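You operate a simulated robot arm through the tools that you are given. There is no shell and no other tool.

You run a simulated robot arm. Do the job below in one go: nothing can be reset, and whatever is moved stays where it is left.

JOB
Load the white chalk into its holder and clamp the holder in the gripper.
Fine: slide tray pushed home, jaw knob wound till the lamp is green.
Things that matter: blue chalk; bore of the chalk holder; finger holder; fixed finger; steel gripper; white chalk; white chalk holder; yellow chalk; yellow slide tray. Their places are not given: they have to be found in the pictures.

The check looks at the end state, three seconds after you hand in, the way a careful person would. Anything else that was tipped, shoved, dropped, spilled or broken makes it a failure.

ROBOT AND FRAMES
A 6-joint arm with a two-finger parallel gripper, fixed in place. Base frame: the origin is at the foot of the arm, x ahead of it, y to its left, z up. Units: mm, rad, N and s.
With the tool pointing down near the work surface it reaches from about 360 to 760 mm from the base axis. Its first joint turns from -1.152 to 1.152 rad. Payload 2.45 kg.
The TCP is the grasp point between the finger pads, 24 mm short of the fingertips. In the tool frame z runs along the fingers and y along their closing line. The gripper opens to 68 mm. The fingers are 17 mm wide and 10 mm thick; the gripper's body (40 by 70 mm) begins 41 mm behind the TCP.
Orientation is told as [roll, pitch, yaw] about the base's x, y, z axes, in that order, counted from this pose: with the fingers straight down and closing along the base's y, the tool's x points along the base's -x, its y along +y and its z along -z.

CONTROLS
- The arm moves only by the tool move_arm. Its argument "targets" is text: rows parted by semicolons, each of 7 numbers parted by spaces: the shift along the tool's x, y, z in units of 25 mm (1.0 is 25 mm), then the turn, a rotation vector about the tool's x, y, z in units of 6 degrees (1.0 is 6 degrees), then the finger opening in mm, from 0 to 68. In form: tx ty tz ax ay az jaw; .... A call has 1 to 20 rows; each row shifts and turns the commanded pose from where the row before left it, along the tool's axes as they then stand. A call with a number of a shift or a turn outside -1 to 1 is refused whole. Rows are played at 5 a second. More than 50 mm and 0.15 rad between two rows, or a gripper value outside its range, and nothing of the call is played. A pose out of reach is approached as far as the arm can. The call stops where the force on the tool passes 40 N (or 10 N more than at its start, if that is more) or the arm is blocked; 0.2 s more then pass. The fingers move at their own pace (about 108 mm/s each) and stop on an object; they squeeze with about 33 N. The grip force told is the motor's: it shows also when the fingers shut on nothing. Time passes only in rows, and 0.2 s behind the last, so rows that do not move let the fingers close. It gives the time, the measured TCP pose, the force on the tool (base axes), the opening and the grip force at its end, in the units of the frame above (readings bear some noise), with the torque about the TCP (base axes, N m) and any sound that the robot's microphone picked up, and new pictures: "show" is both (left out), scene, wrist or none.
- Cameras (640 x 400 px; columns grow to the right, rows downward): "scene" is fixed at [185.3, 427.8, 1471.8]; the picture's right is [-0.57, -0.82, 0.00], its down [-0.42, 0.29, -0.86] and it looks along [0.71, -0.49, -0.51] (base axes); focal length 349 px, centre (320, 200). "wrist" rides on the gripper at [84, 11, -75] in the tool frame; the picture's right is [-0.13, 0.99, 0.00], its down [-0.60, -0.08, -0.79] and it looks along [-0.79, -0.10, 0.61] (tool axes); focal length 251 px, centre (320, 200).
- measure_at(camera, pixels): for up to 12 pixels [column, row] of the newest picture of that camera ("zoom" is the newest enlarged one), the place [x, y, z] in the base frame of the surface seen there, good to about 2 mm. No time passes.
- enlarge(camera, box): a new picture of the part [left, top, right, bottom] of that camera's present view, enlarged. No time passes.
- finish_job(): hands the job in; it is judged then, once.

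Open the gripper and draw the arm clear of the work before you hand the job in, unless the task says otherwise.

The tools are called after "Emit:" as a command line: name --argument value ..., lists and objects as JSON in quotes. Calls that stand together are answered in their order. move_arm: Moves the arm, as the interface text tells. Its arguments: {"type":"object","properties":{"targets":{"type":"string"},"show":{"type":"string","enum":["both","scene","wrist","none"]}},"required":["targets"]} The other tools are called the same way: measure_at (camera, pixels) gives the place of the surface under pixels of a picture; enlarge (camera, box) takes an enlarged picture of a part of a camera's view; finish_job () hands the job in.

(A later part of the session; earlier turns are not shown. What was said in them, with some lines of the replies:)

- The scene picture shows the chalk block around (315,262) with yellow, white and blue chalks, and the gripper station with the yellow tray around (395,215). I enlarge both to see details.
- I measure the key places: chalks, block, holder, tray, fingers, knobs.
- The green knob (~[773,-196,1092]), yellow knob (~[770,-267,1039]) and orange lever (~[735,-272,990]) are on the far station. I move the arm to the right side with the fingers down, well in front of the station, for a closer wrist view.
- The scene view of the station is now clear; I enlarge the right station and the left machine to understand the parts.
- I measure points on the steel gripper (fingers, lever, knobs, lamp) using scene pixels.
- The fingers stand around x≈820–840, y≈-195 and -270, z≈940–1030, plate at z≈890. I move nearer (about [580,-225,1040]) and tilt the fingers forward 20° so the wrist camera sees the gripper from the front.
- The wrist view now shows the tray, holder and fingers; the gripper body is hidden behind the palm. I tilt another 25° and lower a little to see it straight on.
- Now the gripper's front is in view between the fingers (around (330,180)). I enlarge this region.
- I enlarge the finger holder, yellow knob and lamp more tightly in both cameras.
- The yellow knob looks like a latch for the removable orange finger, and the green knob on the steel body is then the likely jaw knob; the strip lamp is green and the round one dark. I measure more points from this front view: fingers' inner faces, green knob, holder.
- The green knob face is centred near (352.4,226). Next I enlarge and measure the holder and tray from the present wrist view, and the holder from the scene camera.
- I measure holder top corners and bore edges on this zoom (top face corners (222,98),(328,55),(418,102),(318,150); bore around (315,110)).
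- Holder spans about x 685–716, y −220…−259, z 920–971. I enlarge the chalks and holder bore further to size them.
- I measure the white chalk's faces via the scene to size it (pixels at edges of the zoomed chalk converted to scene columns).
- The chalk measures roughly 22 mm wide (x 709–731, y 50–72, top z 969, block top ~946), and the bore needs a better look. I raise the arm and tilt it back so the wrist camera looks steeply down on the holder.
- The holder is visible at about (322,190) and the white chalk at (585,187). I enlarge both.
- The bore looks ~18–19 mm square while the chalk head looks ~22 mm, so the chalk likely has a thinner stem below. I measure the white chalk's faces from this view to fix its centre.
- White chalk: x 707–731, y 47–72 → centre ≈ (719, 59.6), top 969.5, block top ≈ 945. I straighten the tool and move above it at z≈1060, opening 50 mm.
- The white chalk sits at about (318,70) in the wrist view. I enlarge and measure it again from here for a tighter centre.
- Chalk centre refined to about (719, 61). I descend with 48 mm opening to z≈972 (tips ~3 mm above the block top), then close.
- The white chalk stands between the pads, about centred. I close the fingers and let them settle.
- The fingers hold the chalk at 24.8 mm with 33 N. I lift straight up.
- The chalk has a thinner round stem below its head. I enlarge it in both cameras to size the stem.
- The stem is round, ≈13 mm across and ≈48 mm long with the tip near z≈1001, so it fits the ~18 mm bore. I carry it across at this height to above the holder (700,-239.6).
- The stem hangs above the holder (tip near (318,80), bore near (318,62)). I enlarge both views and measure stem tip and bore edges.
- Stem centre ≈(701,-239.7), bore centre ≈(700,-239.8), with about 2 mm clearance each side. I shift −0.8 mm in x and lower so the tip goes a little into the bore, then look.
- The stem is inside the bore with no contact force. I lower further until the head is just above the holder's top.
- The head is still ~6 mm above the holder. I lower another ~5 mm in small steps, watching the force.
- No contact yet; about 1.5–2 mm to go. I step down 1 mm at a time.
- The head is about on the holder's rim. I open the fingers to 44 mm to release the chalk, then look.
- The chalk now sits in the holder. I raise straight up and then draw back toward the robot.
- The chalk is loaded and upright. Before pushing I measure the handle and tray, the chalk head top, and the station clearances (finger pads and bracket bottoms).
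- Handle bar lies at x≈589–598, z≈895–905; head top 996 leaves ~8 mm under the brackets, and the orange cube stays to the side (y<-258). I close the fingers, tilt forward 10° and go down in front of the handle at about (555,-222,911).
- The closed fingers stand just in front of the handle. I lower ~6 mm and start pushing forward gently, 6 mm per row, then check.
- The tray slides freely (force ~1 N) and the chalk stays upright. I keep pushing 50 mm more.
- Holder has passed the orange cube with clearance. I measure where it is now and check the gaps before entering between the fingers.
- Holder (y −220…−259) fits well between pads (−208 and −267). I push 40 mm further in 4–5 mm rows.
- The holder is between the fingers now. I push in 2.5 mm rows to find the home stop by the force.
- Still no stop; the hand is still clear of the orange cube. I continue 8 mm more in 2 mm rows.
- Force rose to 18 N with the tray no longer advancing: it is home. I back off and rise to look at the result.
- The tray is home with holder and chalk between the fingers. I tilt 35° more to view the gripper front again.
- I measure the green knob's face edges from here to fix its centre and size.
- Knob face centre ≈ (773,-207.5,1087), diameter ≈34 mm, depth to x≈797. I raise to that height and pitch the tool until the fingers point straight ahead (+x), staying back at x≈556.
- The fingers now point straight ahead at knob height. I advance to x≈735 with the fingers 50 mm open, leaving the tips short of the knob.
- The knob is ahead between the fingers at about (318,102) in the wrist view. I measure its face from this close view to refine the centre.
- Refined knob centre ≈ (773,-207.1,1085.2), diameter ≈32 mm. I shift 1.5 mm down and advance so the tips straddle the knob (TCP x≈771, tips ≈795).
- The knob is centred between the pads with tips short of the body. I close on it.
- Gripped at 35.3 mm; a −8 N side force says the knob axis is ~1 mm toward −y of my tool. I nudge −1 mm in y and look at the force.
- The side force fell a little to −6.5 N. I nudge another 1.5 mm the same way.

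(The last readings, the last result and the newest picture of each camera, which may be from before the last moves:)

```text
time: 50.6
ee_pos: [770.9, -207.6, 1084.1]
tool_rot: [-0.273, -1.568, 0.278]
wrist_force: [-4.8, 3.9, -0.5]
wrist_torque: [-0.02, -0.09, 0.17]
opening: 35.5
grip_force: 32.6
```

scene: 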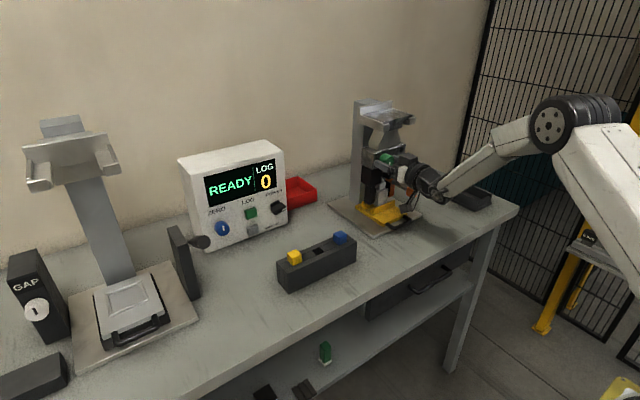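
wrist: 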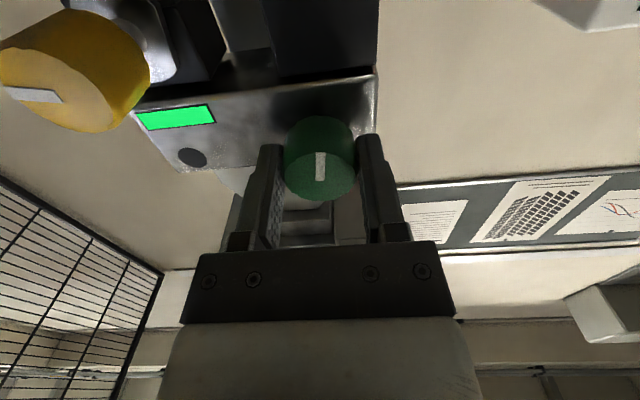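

Now +3.9 N, so I go back 0.5 mm and start turning clockwise (seen from the front) by 30° to see what moves.

Emit:
move_arm --targets "0 0.02 0 0 0 0 22;0 0 0 0 0 0.5 22;0 0 0 0 0 0.9 22;0 0 0 0 0 0.9 22;0 0 0 0 0 0.9 22;0 0 0 0 0 0.9 22;0 0 0 0 0 0.9 22;0 0 0 0 0 0 22" --show "both"

Emit:
enlarge --camera "wrist" --box '[100, 0, 420, 220]'

Emit:
enlarge --camera "scene" --box '[350, 130, 450, 220]'

```text
time: 52.4
ee_pos: [770.6, -208.8, 1085.7]
tool_rot: [1.567, -1.045, -1.564]
wrist_force: [1.8, 8.3, 0.2]
wrist_torque: [-0.01, 0.08, 0.27]
opening: 35.2
grip_force: 33.1
```

scene: 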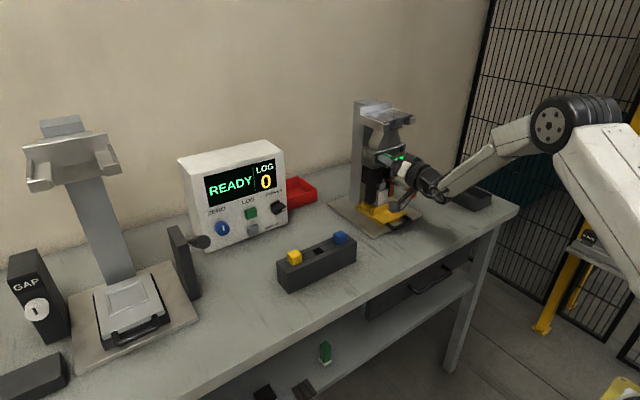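
wrist: 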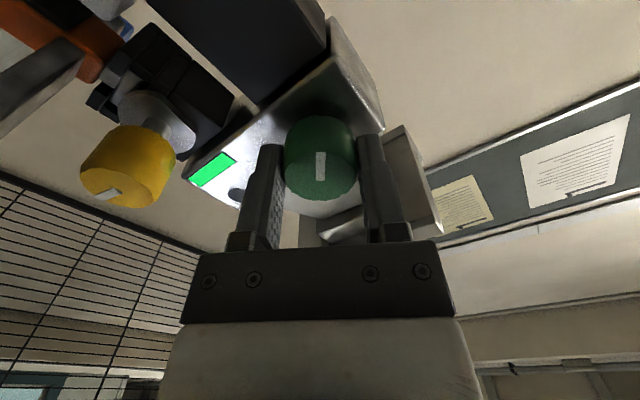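

```text
1.82 times, centred on (260, 110) of wrist
```

zoom: 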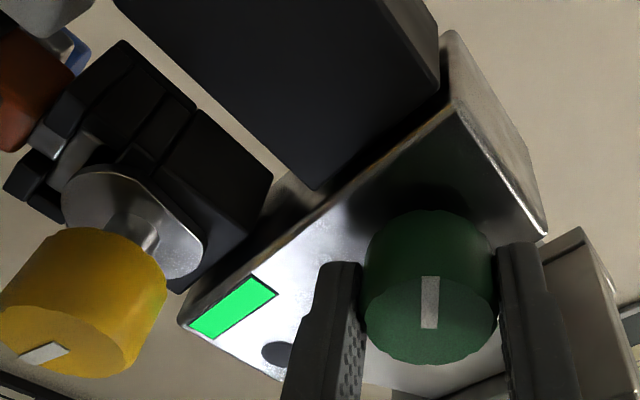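

```text
4.44 times, centred on (400, 175) of scene
```

zoom: 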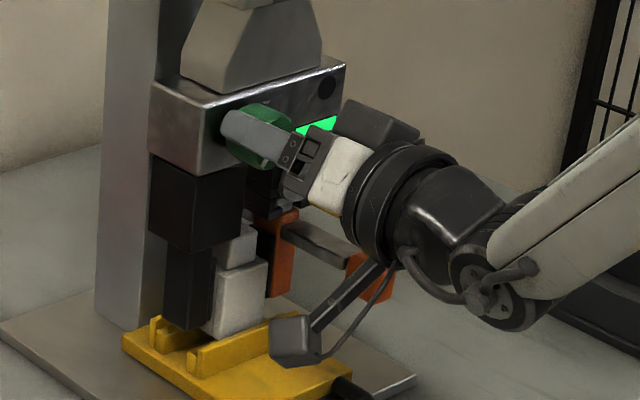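

The knob followed the fingers with little torque. I enlarge and measure the movable finger to see whether (and which way) it moved.

Emit:
enlarge --camera "scene" --box '[370, 170, 410, 205]'

Emit:
measure_at --camera "scene" --pixels '[[391.9, 193.2], [386.4, 190], [387, 185], [392, 186], [390, 182], [380, 195], [375, 195]]'

```text
11.43 times, centred on (390, 188) of scene
```

zoom: 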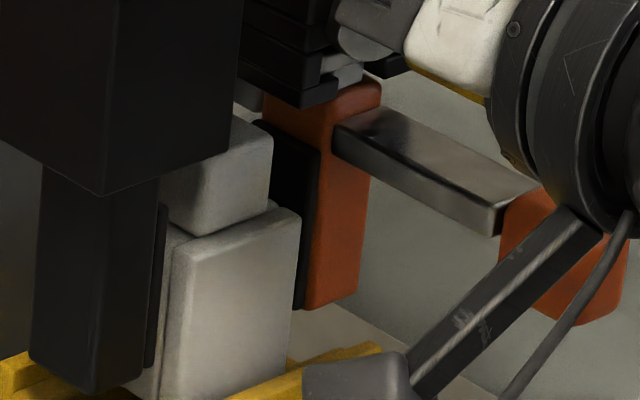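

```text
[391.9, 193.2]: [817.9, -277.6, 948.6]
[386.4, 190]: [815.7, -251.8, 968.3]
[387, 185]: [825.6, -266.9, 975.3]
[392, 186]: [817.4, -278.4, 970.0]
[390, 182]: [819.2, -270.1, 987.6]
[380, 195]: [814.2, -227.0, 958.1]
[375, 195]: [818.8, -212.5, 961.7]
```

The movable finger shifted toward +y (y≈−280→−278), so clockwise closes the jaw. I correct 1 mm for the side force and keep turning ~43° more.

Emit:
move_arm --targets "0.02 0.035 0 0 0 0 22;0 0 0 0 0 0.9 22;0 0 0 0 0 0.9 22;0 0 0 0 0 0.9 22;0 0 0 0 0 0.9 22;0 0 0 0 0 0.9 22;0 0 0 0 0 0.9 22;0 0 0 0 0 0.9 22;0 0 0 0 0 0.9 22;0 0 0 0 0 0 22" --show "both"

Emit:
enlarge --camera "scene" --box '[350, 130, 450, 220]'

Emit:
enlarge --camera "scene" --box '[370, 170, 410, 205]'

```text
time: 54.6
ee_pos: [771.0, -207.7, 1085.8]
tool_rot: [1.569, -0.291, -1.571]
wrist_force: [-3.5, 2.6, 0.6]
wrist_torque: [0.03, 0.06, 0.15]
opening: 35.2
grip_force: 32.9
```

scene: 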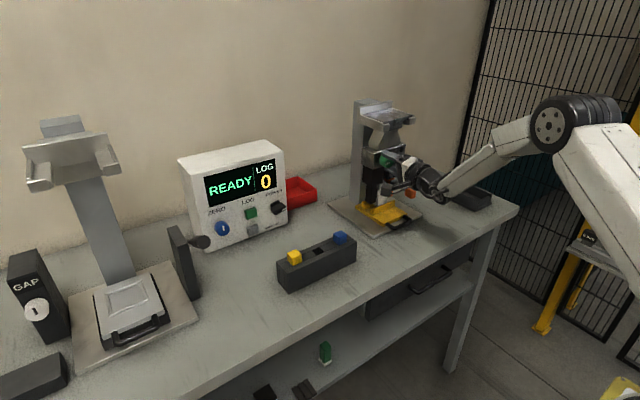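
wrist: 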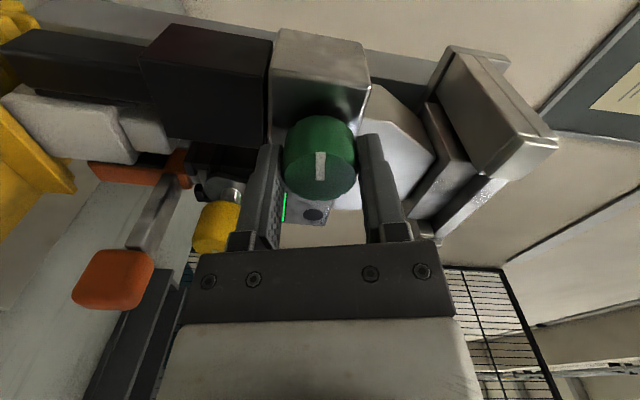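

```text
4.44 times, centred on (400, 175) of scene
```

zoom: 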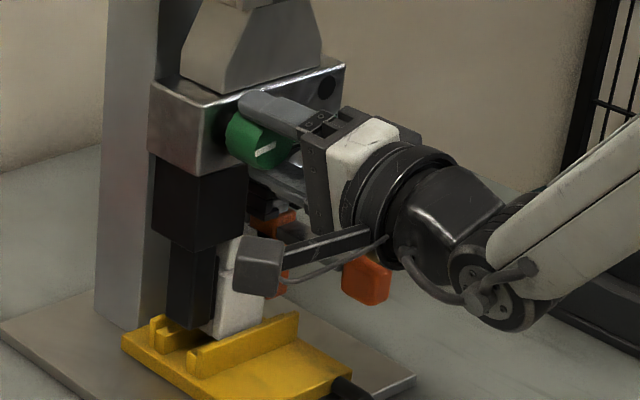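

```text
11.43 times, centred on (390, 188) of scene
```

zoom: 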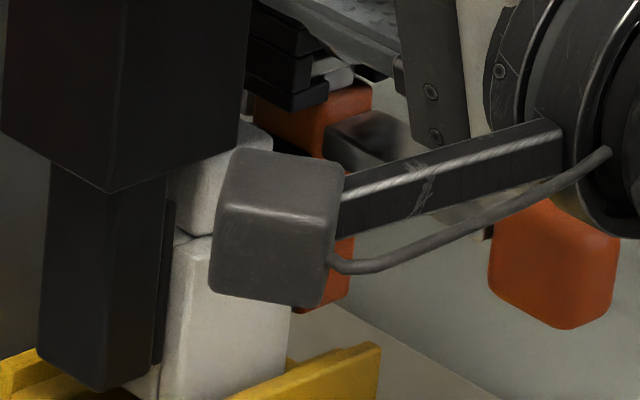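

Both fingers move symmetrically toward the holder as I turn. I continue clockwise another ~54°.

Emit:
move_arm --targets "0 0 0 0 0 0.9 22;0 0 0 0 0 0.9 22;0 0 0 0 0 0.9 22;0 0 0 0 0 0.9 22;0 0 0 0 0 0.9 22;0 0 0 0 0 0.9 22;0 0 0 0 0 0.9 22;0 0 0 0 0 0.9 22;0 0 0 0 0 0.9 22;0 0 0 0 0 0.9 22;0 0 0 0 0 0 22" --show "both"

Emit:
enlarge --camera "scene" --box '[350, 130, 450, 220]'

Emit:
enlarge --camera "scene" --box '[370, 170, 410, 205]'

```text
time: 57.0
ee_pos: [771.0, -207.4, 1085.0]
tool_rot: [1.57, 0.65, -1.572]
wrist_force: [0.0, -1.1, 0.1]
wrist_torque: [-0.01, -0.07, 0.13]
opening: 35.1
grip_force: 33.0
```

scene: 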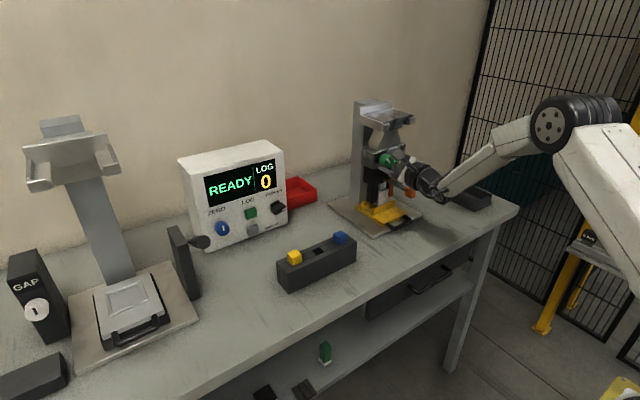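
wrist: 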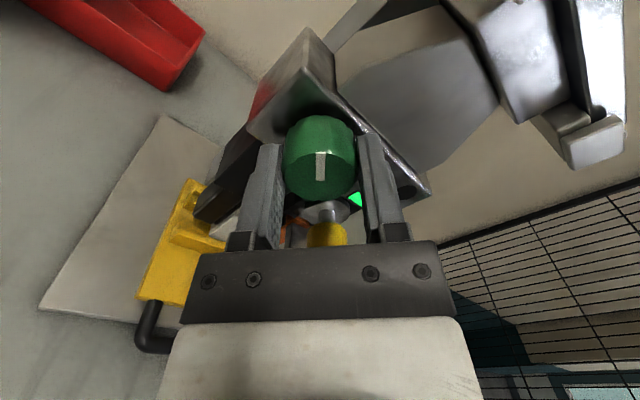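

```text
4.44 times, centred on (400, 175) of scene
```

zoom: 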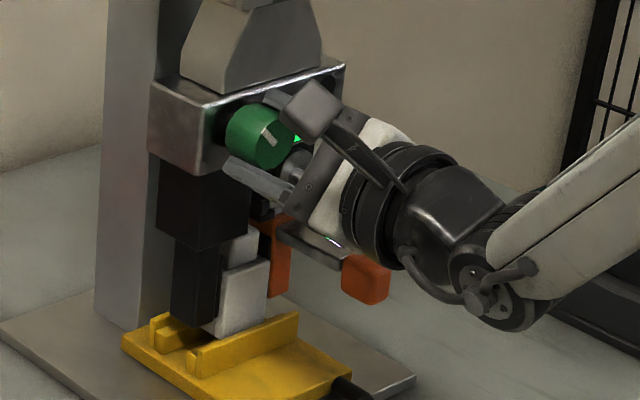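

```text
11.43 times, centred on (390, 188) of scene
```

zoom: 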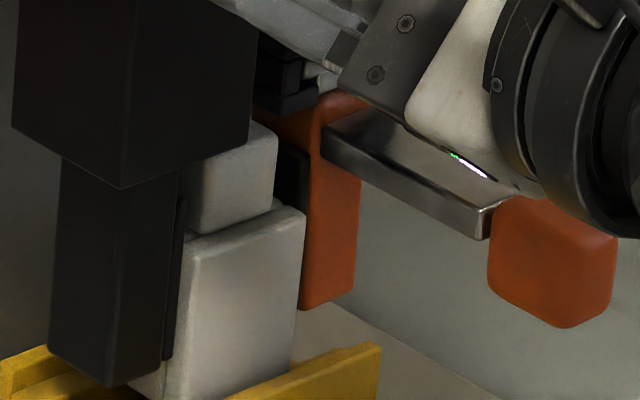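

The fixed finger seems to have moved more than the movable one; I measure finger and holder positions now.

Emit:
measure_at --camera "zoom" --pixels '[[70, 250], [140, 300], [174, 280], [180, 300], [195, 300], [295, 300], [240, 300], [315, 250], [350, 250], [292, 180], [240, 180], [225, 165]]'

Emit:
enlarge --camera "wrist" --box '[190, 160, 400, 290]'

```text
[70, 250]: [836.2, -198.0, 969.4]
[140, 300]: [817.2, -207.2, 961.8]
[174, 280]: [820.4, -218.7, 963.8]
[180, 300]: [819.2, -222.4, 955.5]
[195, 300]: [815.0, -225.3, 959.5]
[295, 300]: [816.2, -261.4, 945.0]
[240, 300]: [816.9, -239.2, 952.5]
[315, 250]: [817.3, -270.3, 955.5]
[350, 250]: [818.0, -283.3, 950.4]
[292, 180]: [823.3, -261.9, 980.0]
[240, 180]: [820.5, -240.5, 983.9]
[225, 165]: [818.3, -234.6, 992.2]
```

```text
3.05 times, centred on (295, 225) of wrist
```

zoom: 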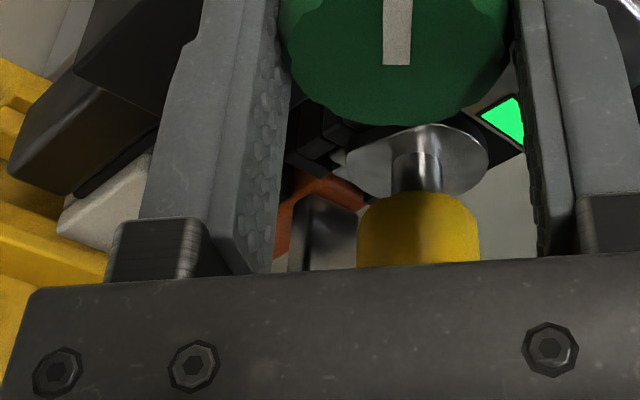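

Gap is down to ≈42 mm around the 39 mm holder (now y −222…−261), so contact is near. I turn 18° more in small steps and check torque and lamp.

Emit:
move_arm --targets "0 0 0 0 0 0.6 22;0 0 0 0 0 0.6 22;0 0 0 0 0 0.6 22;0 0 0 0 0 0.6 22;0 0 0 0 0 0.6 22;0 0 0 0 0 0 22" --show "both"

Emit:
enlarge --camera "scene" --box '[370, 140, 410, 205]'

Emit:
enlarge --camera "wrist" --box '[190, 140, 430, 290]'

```text
time: 58.4
ee_pos: [770.4, -207.5, 1085.8]
tool_rot: [1.566, 0.964, -1.574]
wrist_force: [1.9, -2.6, 0.6]
wrist_torque: [-0.29, -0.03, 0.04]
opening: 34.9
grip_force: 32.8
```

scene: 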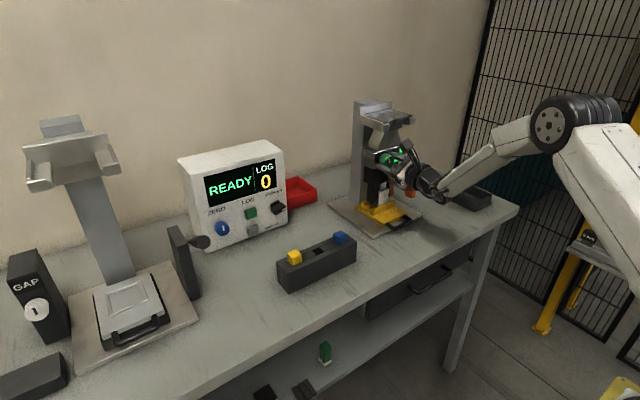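
wrist: 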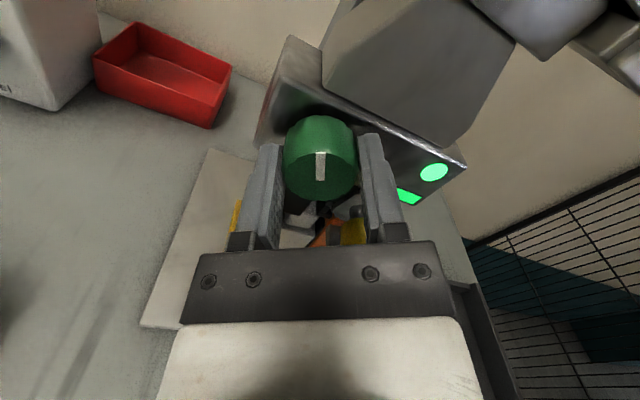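

```text
6.15 times, centred on (390, 172) of scene
```

zoom: 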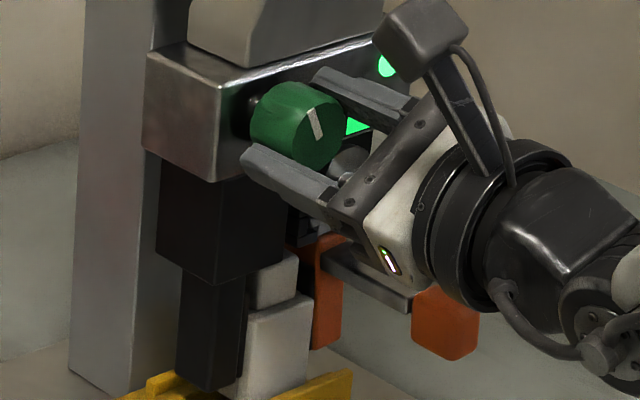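

```text
2.67 times, centred on (310, 215) of wrist
```

zoom: 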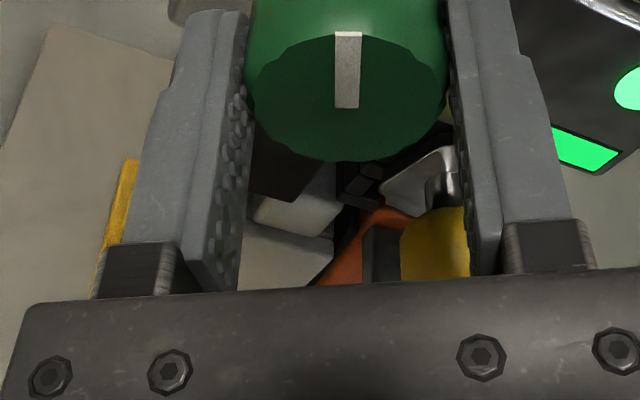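

The round lamp is now lit green and the knob resists (0.29 N·m), so the jaw is wound. I open the fingers and check that the lamp stays green.

Emit:
move_arm --targets "0 0 0 0 0 0 40;0 0 0 0 0 0 48;0 0 0 0 0 0 48" --show "wrist"

Emit:
enlarge --camera "scene" --box '[370, 140, 410, 205]'

```text
time: 59.2
ee_pos: [770.4, -206.8, 1085.1]
tool_rot: [1.567, 0.965, -1.573]
wrist_force: [-0.2, -0.2, 0.4]
wrist_torque: [0.01, -0.02, 0.01]
opening: 47.7
grip_force: 0.0
```

wrist: 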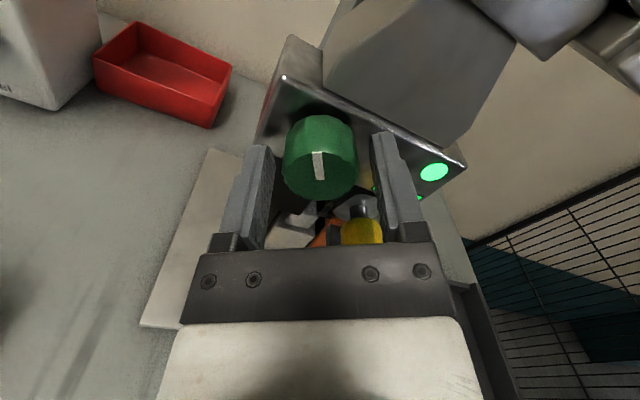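

```text
6.15 times, centred on (390, 172) of scene
```

zoom: 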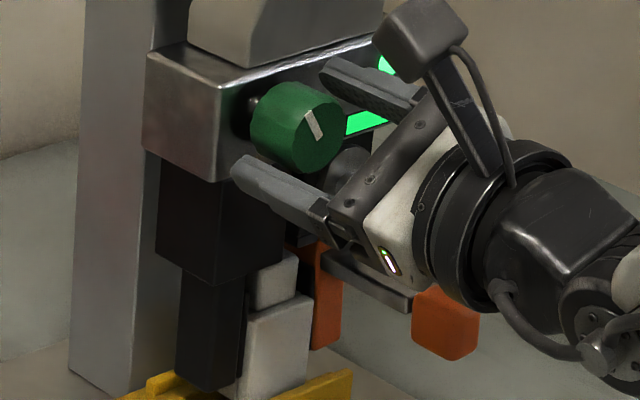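

The round lamp stays green after release. I withdraw straight back along the tool axis.

Emit:
move_arm --targets "0 0 -0.4 0 0 0 48;0 0 -0.8 0 0 0 48;0 0 -0.9 0 0 0 48;0 0 -0.9 0 0 0 48;0 0 -0.9 0 0 0 48;0 0 -0.9 0 0 0 48;0 0 -0.9 0 0 0 48;0 0 -0.9 0 0 0 48;0 0 -0.9 0 0 0 48;0 0 0 0 0 0 48" --show "both"

Emit:
enlarge --camera "scene" --box '[345, 135, 435, 235]'

Emit:
enlarge --camera "scene" --box '[365, 165, 410, 225]'

```text
time: 61.4
ee_pos: [583.2, -207.8, 1086.0]
tool_rot: [1.567, 0.965, -1.571]
wrist_force: [0.0, -0.5, -0.4]
wrist_torque: [-0.02, 0.0, -0.03]
opening: 48.3
grip_force: 0.0
```

scene: 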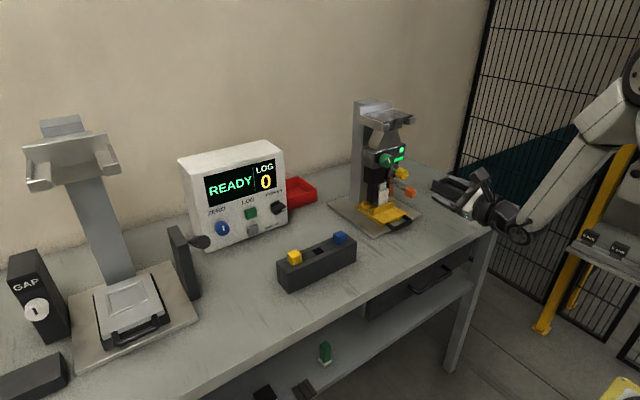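
wrist: 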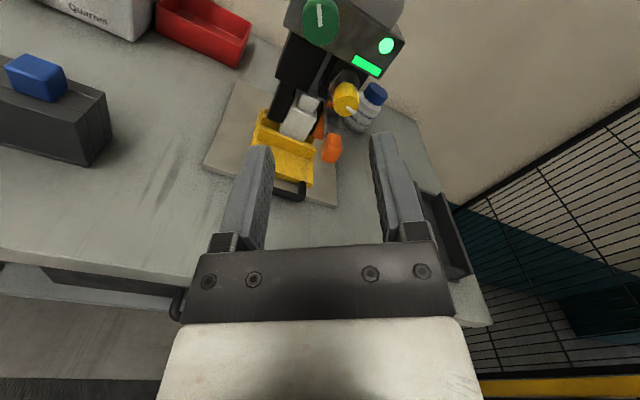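

```text
4.00 times, centred on (390, 185) of scene
```

zoom: 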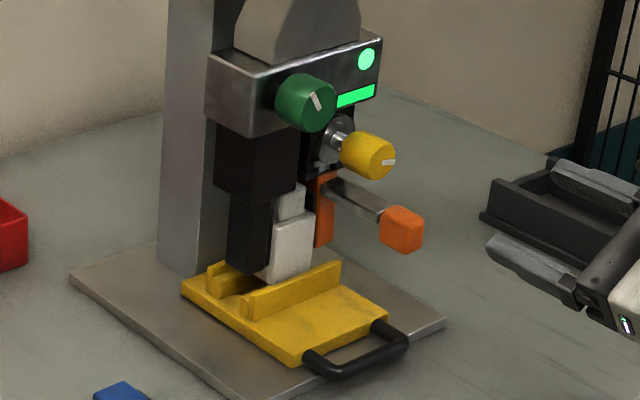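

```text
6.67 times, centred on (388, 195) of scene
```

zoom: 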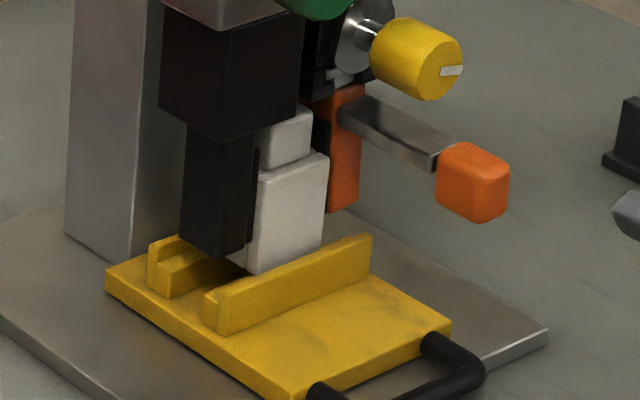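

Both lamps are green, the holder with chalk is clamped upright and the tray is in. I measure handle and tray once more to confirm it stayed home.

Emit:
measure_at --camera "zoom" --pixels '[[470, 370], [330, 395], [290, 380], [440, 330], [110, 280], [230, 310], [360, 245], [265, 265], [318, 160], [290, 130], [215, 235], [345, 190]]'

Emit:
enlarge --camera "wrist" --box '[200, 0, 440, 210]'

```text
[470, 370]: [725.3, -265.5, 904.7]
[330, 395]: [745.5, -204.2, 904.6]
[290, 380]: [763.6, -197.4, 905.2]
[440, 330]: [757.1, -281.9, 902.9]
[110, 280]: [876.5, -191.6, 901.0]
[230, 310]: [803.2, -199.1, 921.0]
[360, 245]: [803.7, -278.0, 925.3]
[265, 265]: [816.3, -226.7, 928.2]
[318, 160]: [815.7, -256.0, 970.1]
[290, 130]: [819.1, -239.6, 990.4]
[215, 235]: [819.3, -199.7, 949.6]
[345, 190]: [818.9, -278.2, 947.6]
```

```text
1.90 times, centred on (320, 105) of wrist
```

zoom: 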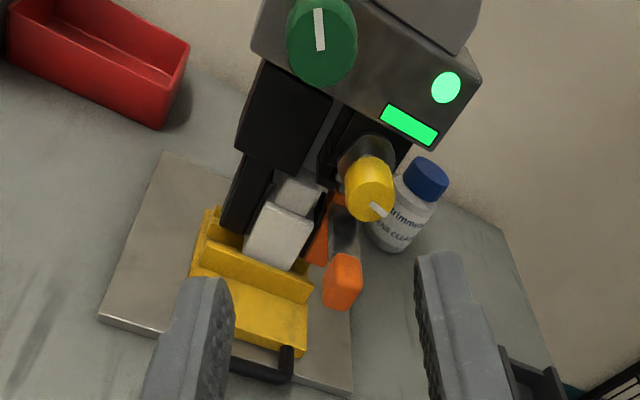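

The tray edge moved 632→764 mm (about 132 mm, to the stop), and the clamp and lamps look right. I open the gripper fully and draw the arm further back before handing in.

Emit:
move_arm --targets "0 0 -0.8 0 0 0 60;0 0 -0.8 0 0 0 68;0 0 -0.8 0 0 0 68;0 0 -0.8 0 0 0 68;0 0 0 0 0 0 68;0 0 0 0 0 0 68;0 0 0 0 0 0 68" --show "both"

Emit:
enlarge --camera "scene" --box '[345, 135, 435, 235]'

```text
time: 63.0
ee_pos: [502.0, -207.1, 1084.6]
tool_rot: [1.567, 0.964, -1.576]
wrist_force: [-0.5, 0.5, 1.2]
wrist_torque: [0.03, 0.0, 0.02]
opening: 68.0
grip_force: 0.1
```

scene: 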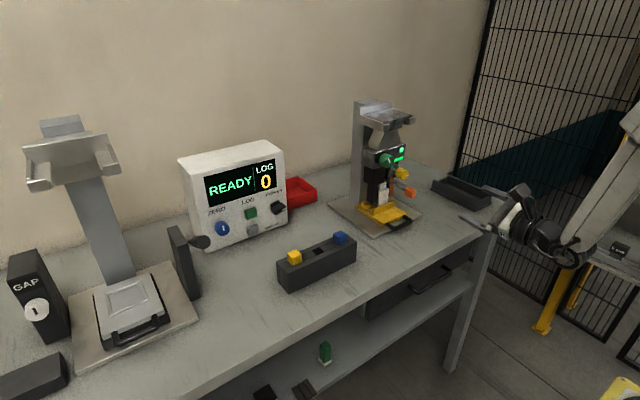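
wrist: 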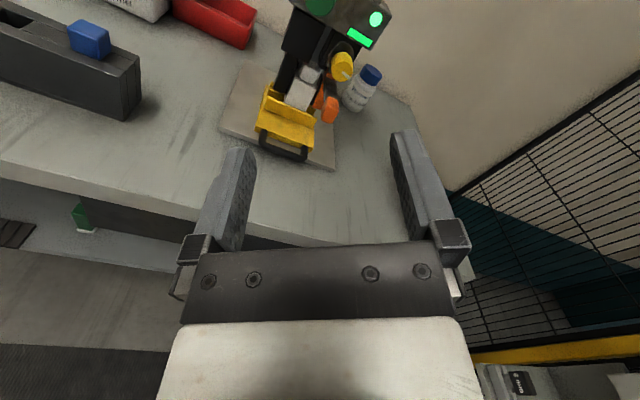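

```text
4.00 times, centred on (390, 185) of scene
```

zoom: 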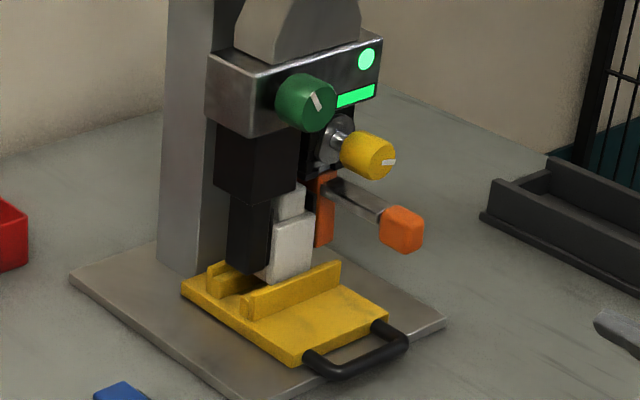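

The chalk sits in its holder, the tray is home, the holder is clamped with the round lamp green (scene (402,150)), and the arm is clear with the gripper open. I hand the job in.

Emit:
finish_job

```text
The job is handed in.
```

The white chalk is in its holder and the holder is clamped in the steel gripper. I've handed the job in, and no verdict has come back yet.

- **Chalk:** it is seated in the bore with its head resting on the holder's rim, upright in the last pictures.
- **Slide tray:** I pushed it about 132 mm, until it stopped moving and the force rose to 18 N. I took that as home, and a later measurement showed it had not moved back.
- **Jaw knob:** nothing was labelled, so I took the green knob on the gripper body to be it. Turning it clockwise closed both fingers on the holder.
- **Lamp:** I stopped winding when the round lamp, dark until then, lit green as the knob began to resist. It was still green several seconds after I let go. The green strip below it was lit from the start, so I did not count it as the signal.

I saw nothing else tipped, shoved or dropped. The arm is drawn back from the station with the gripper fully open.
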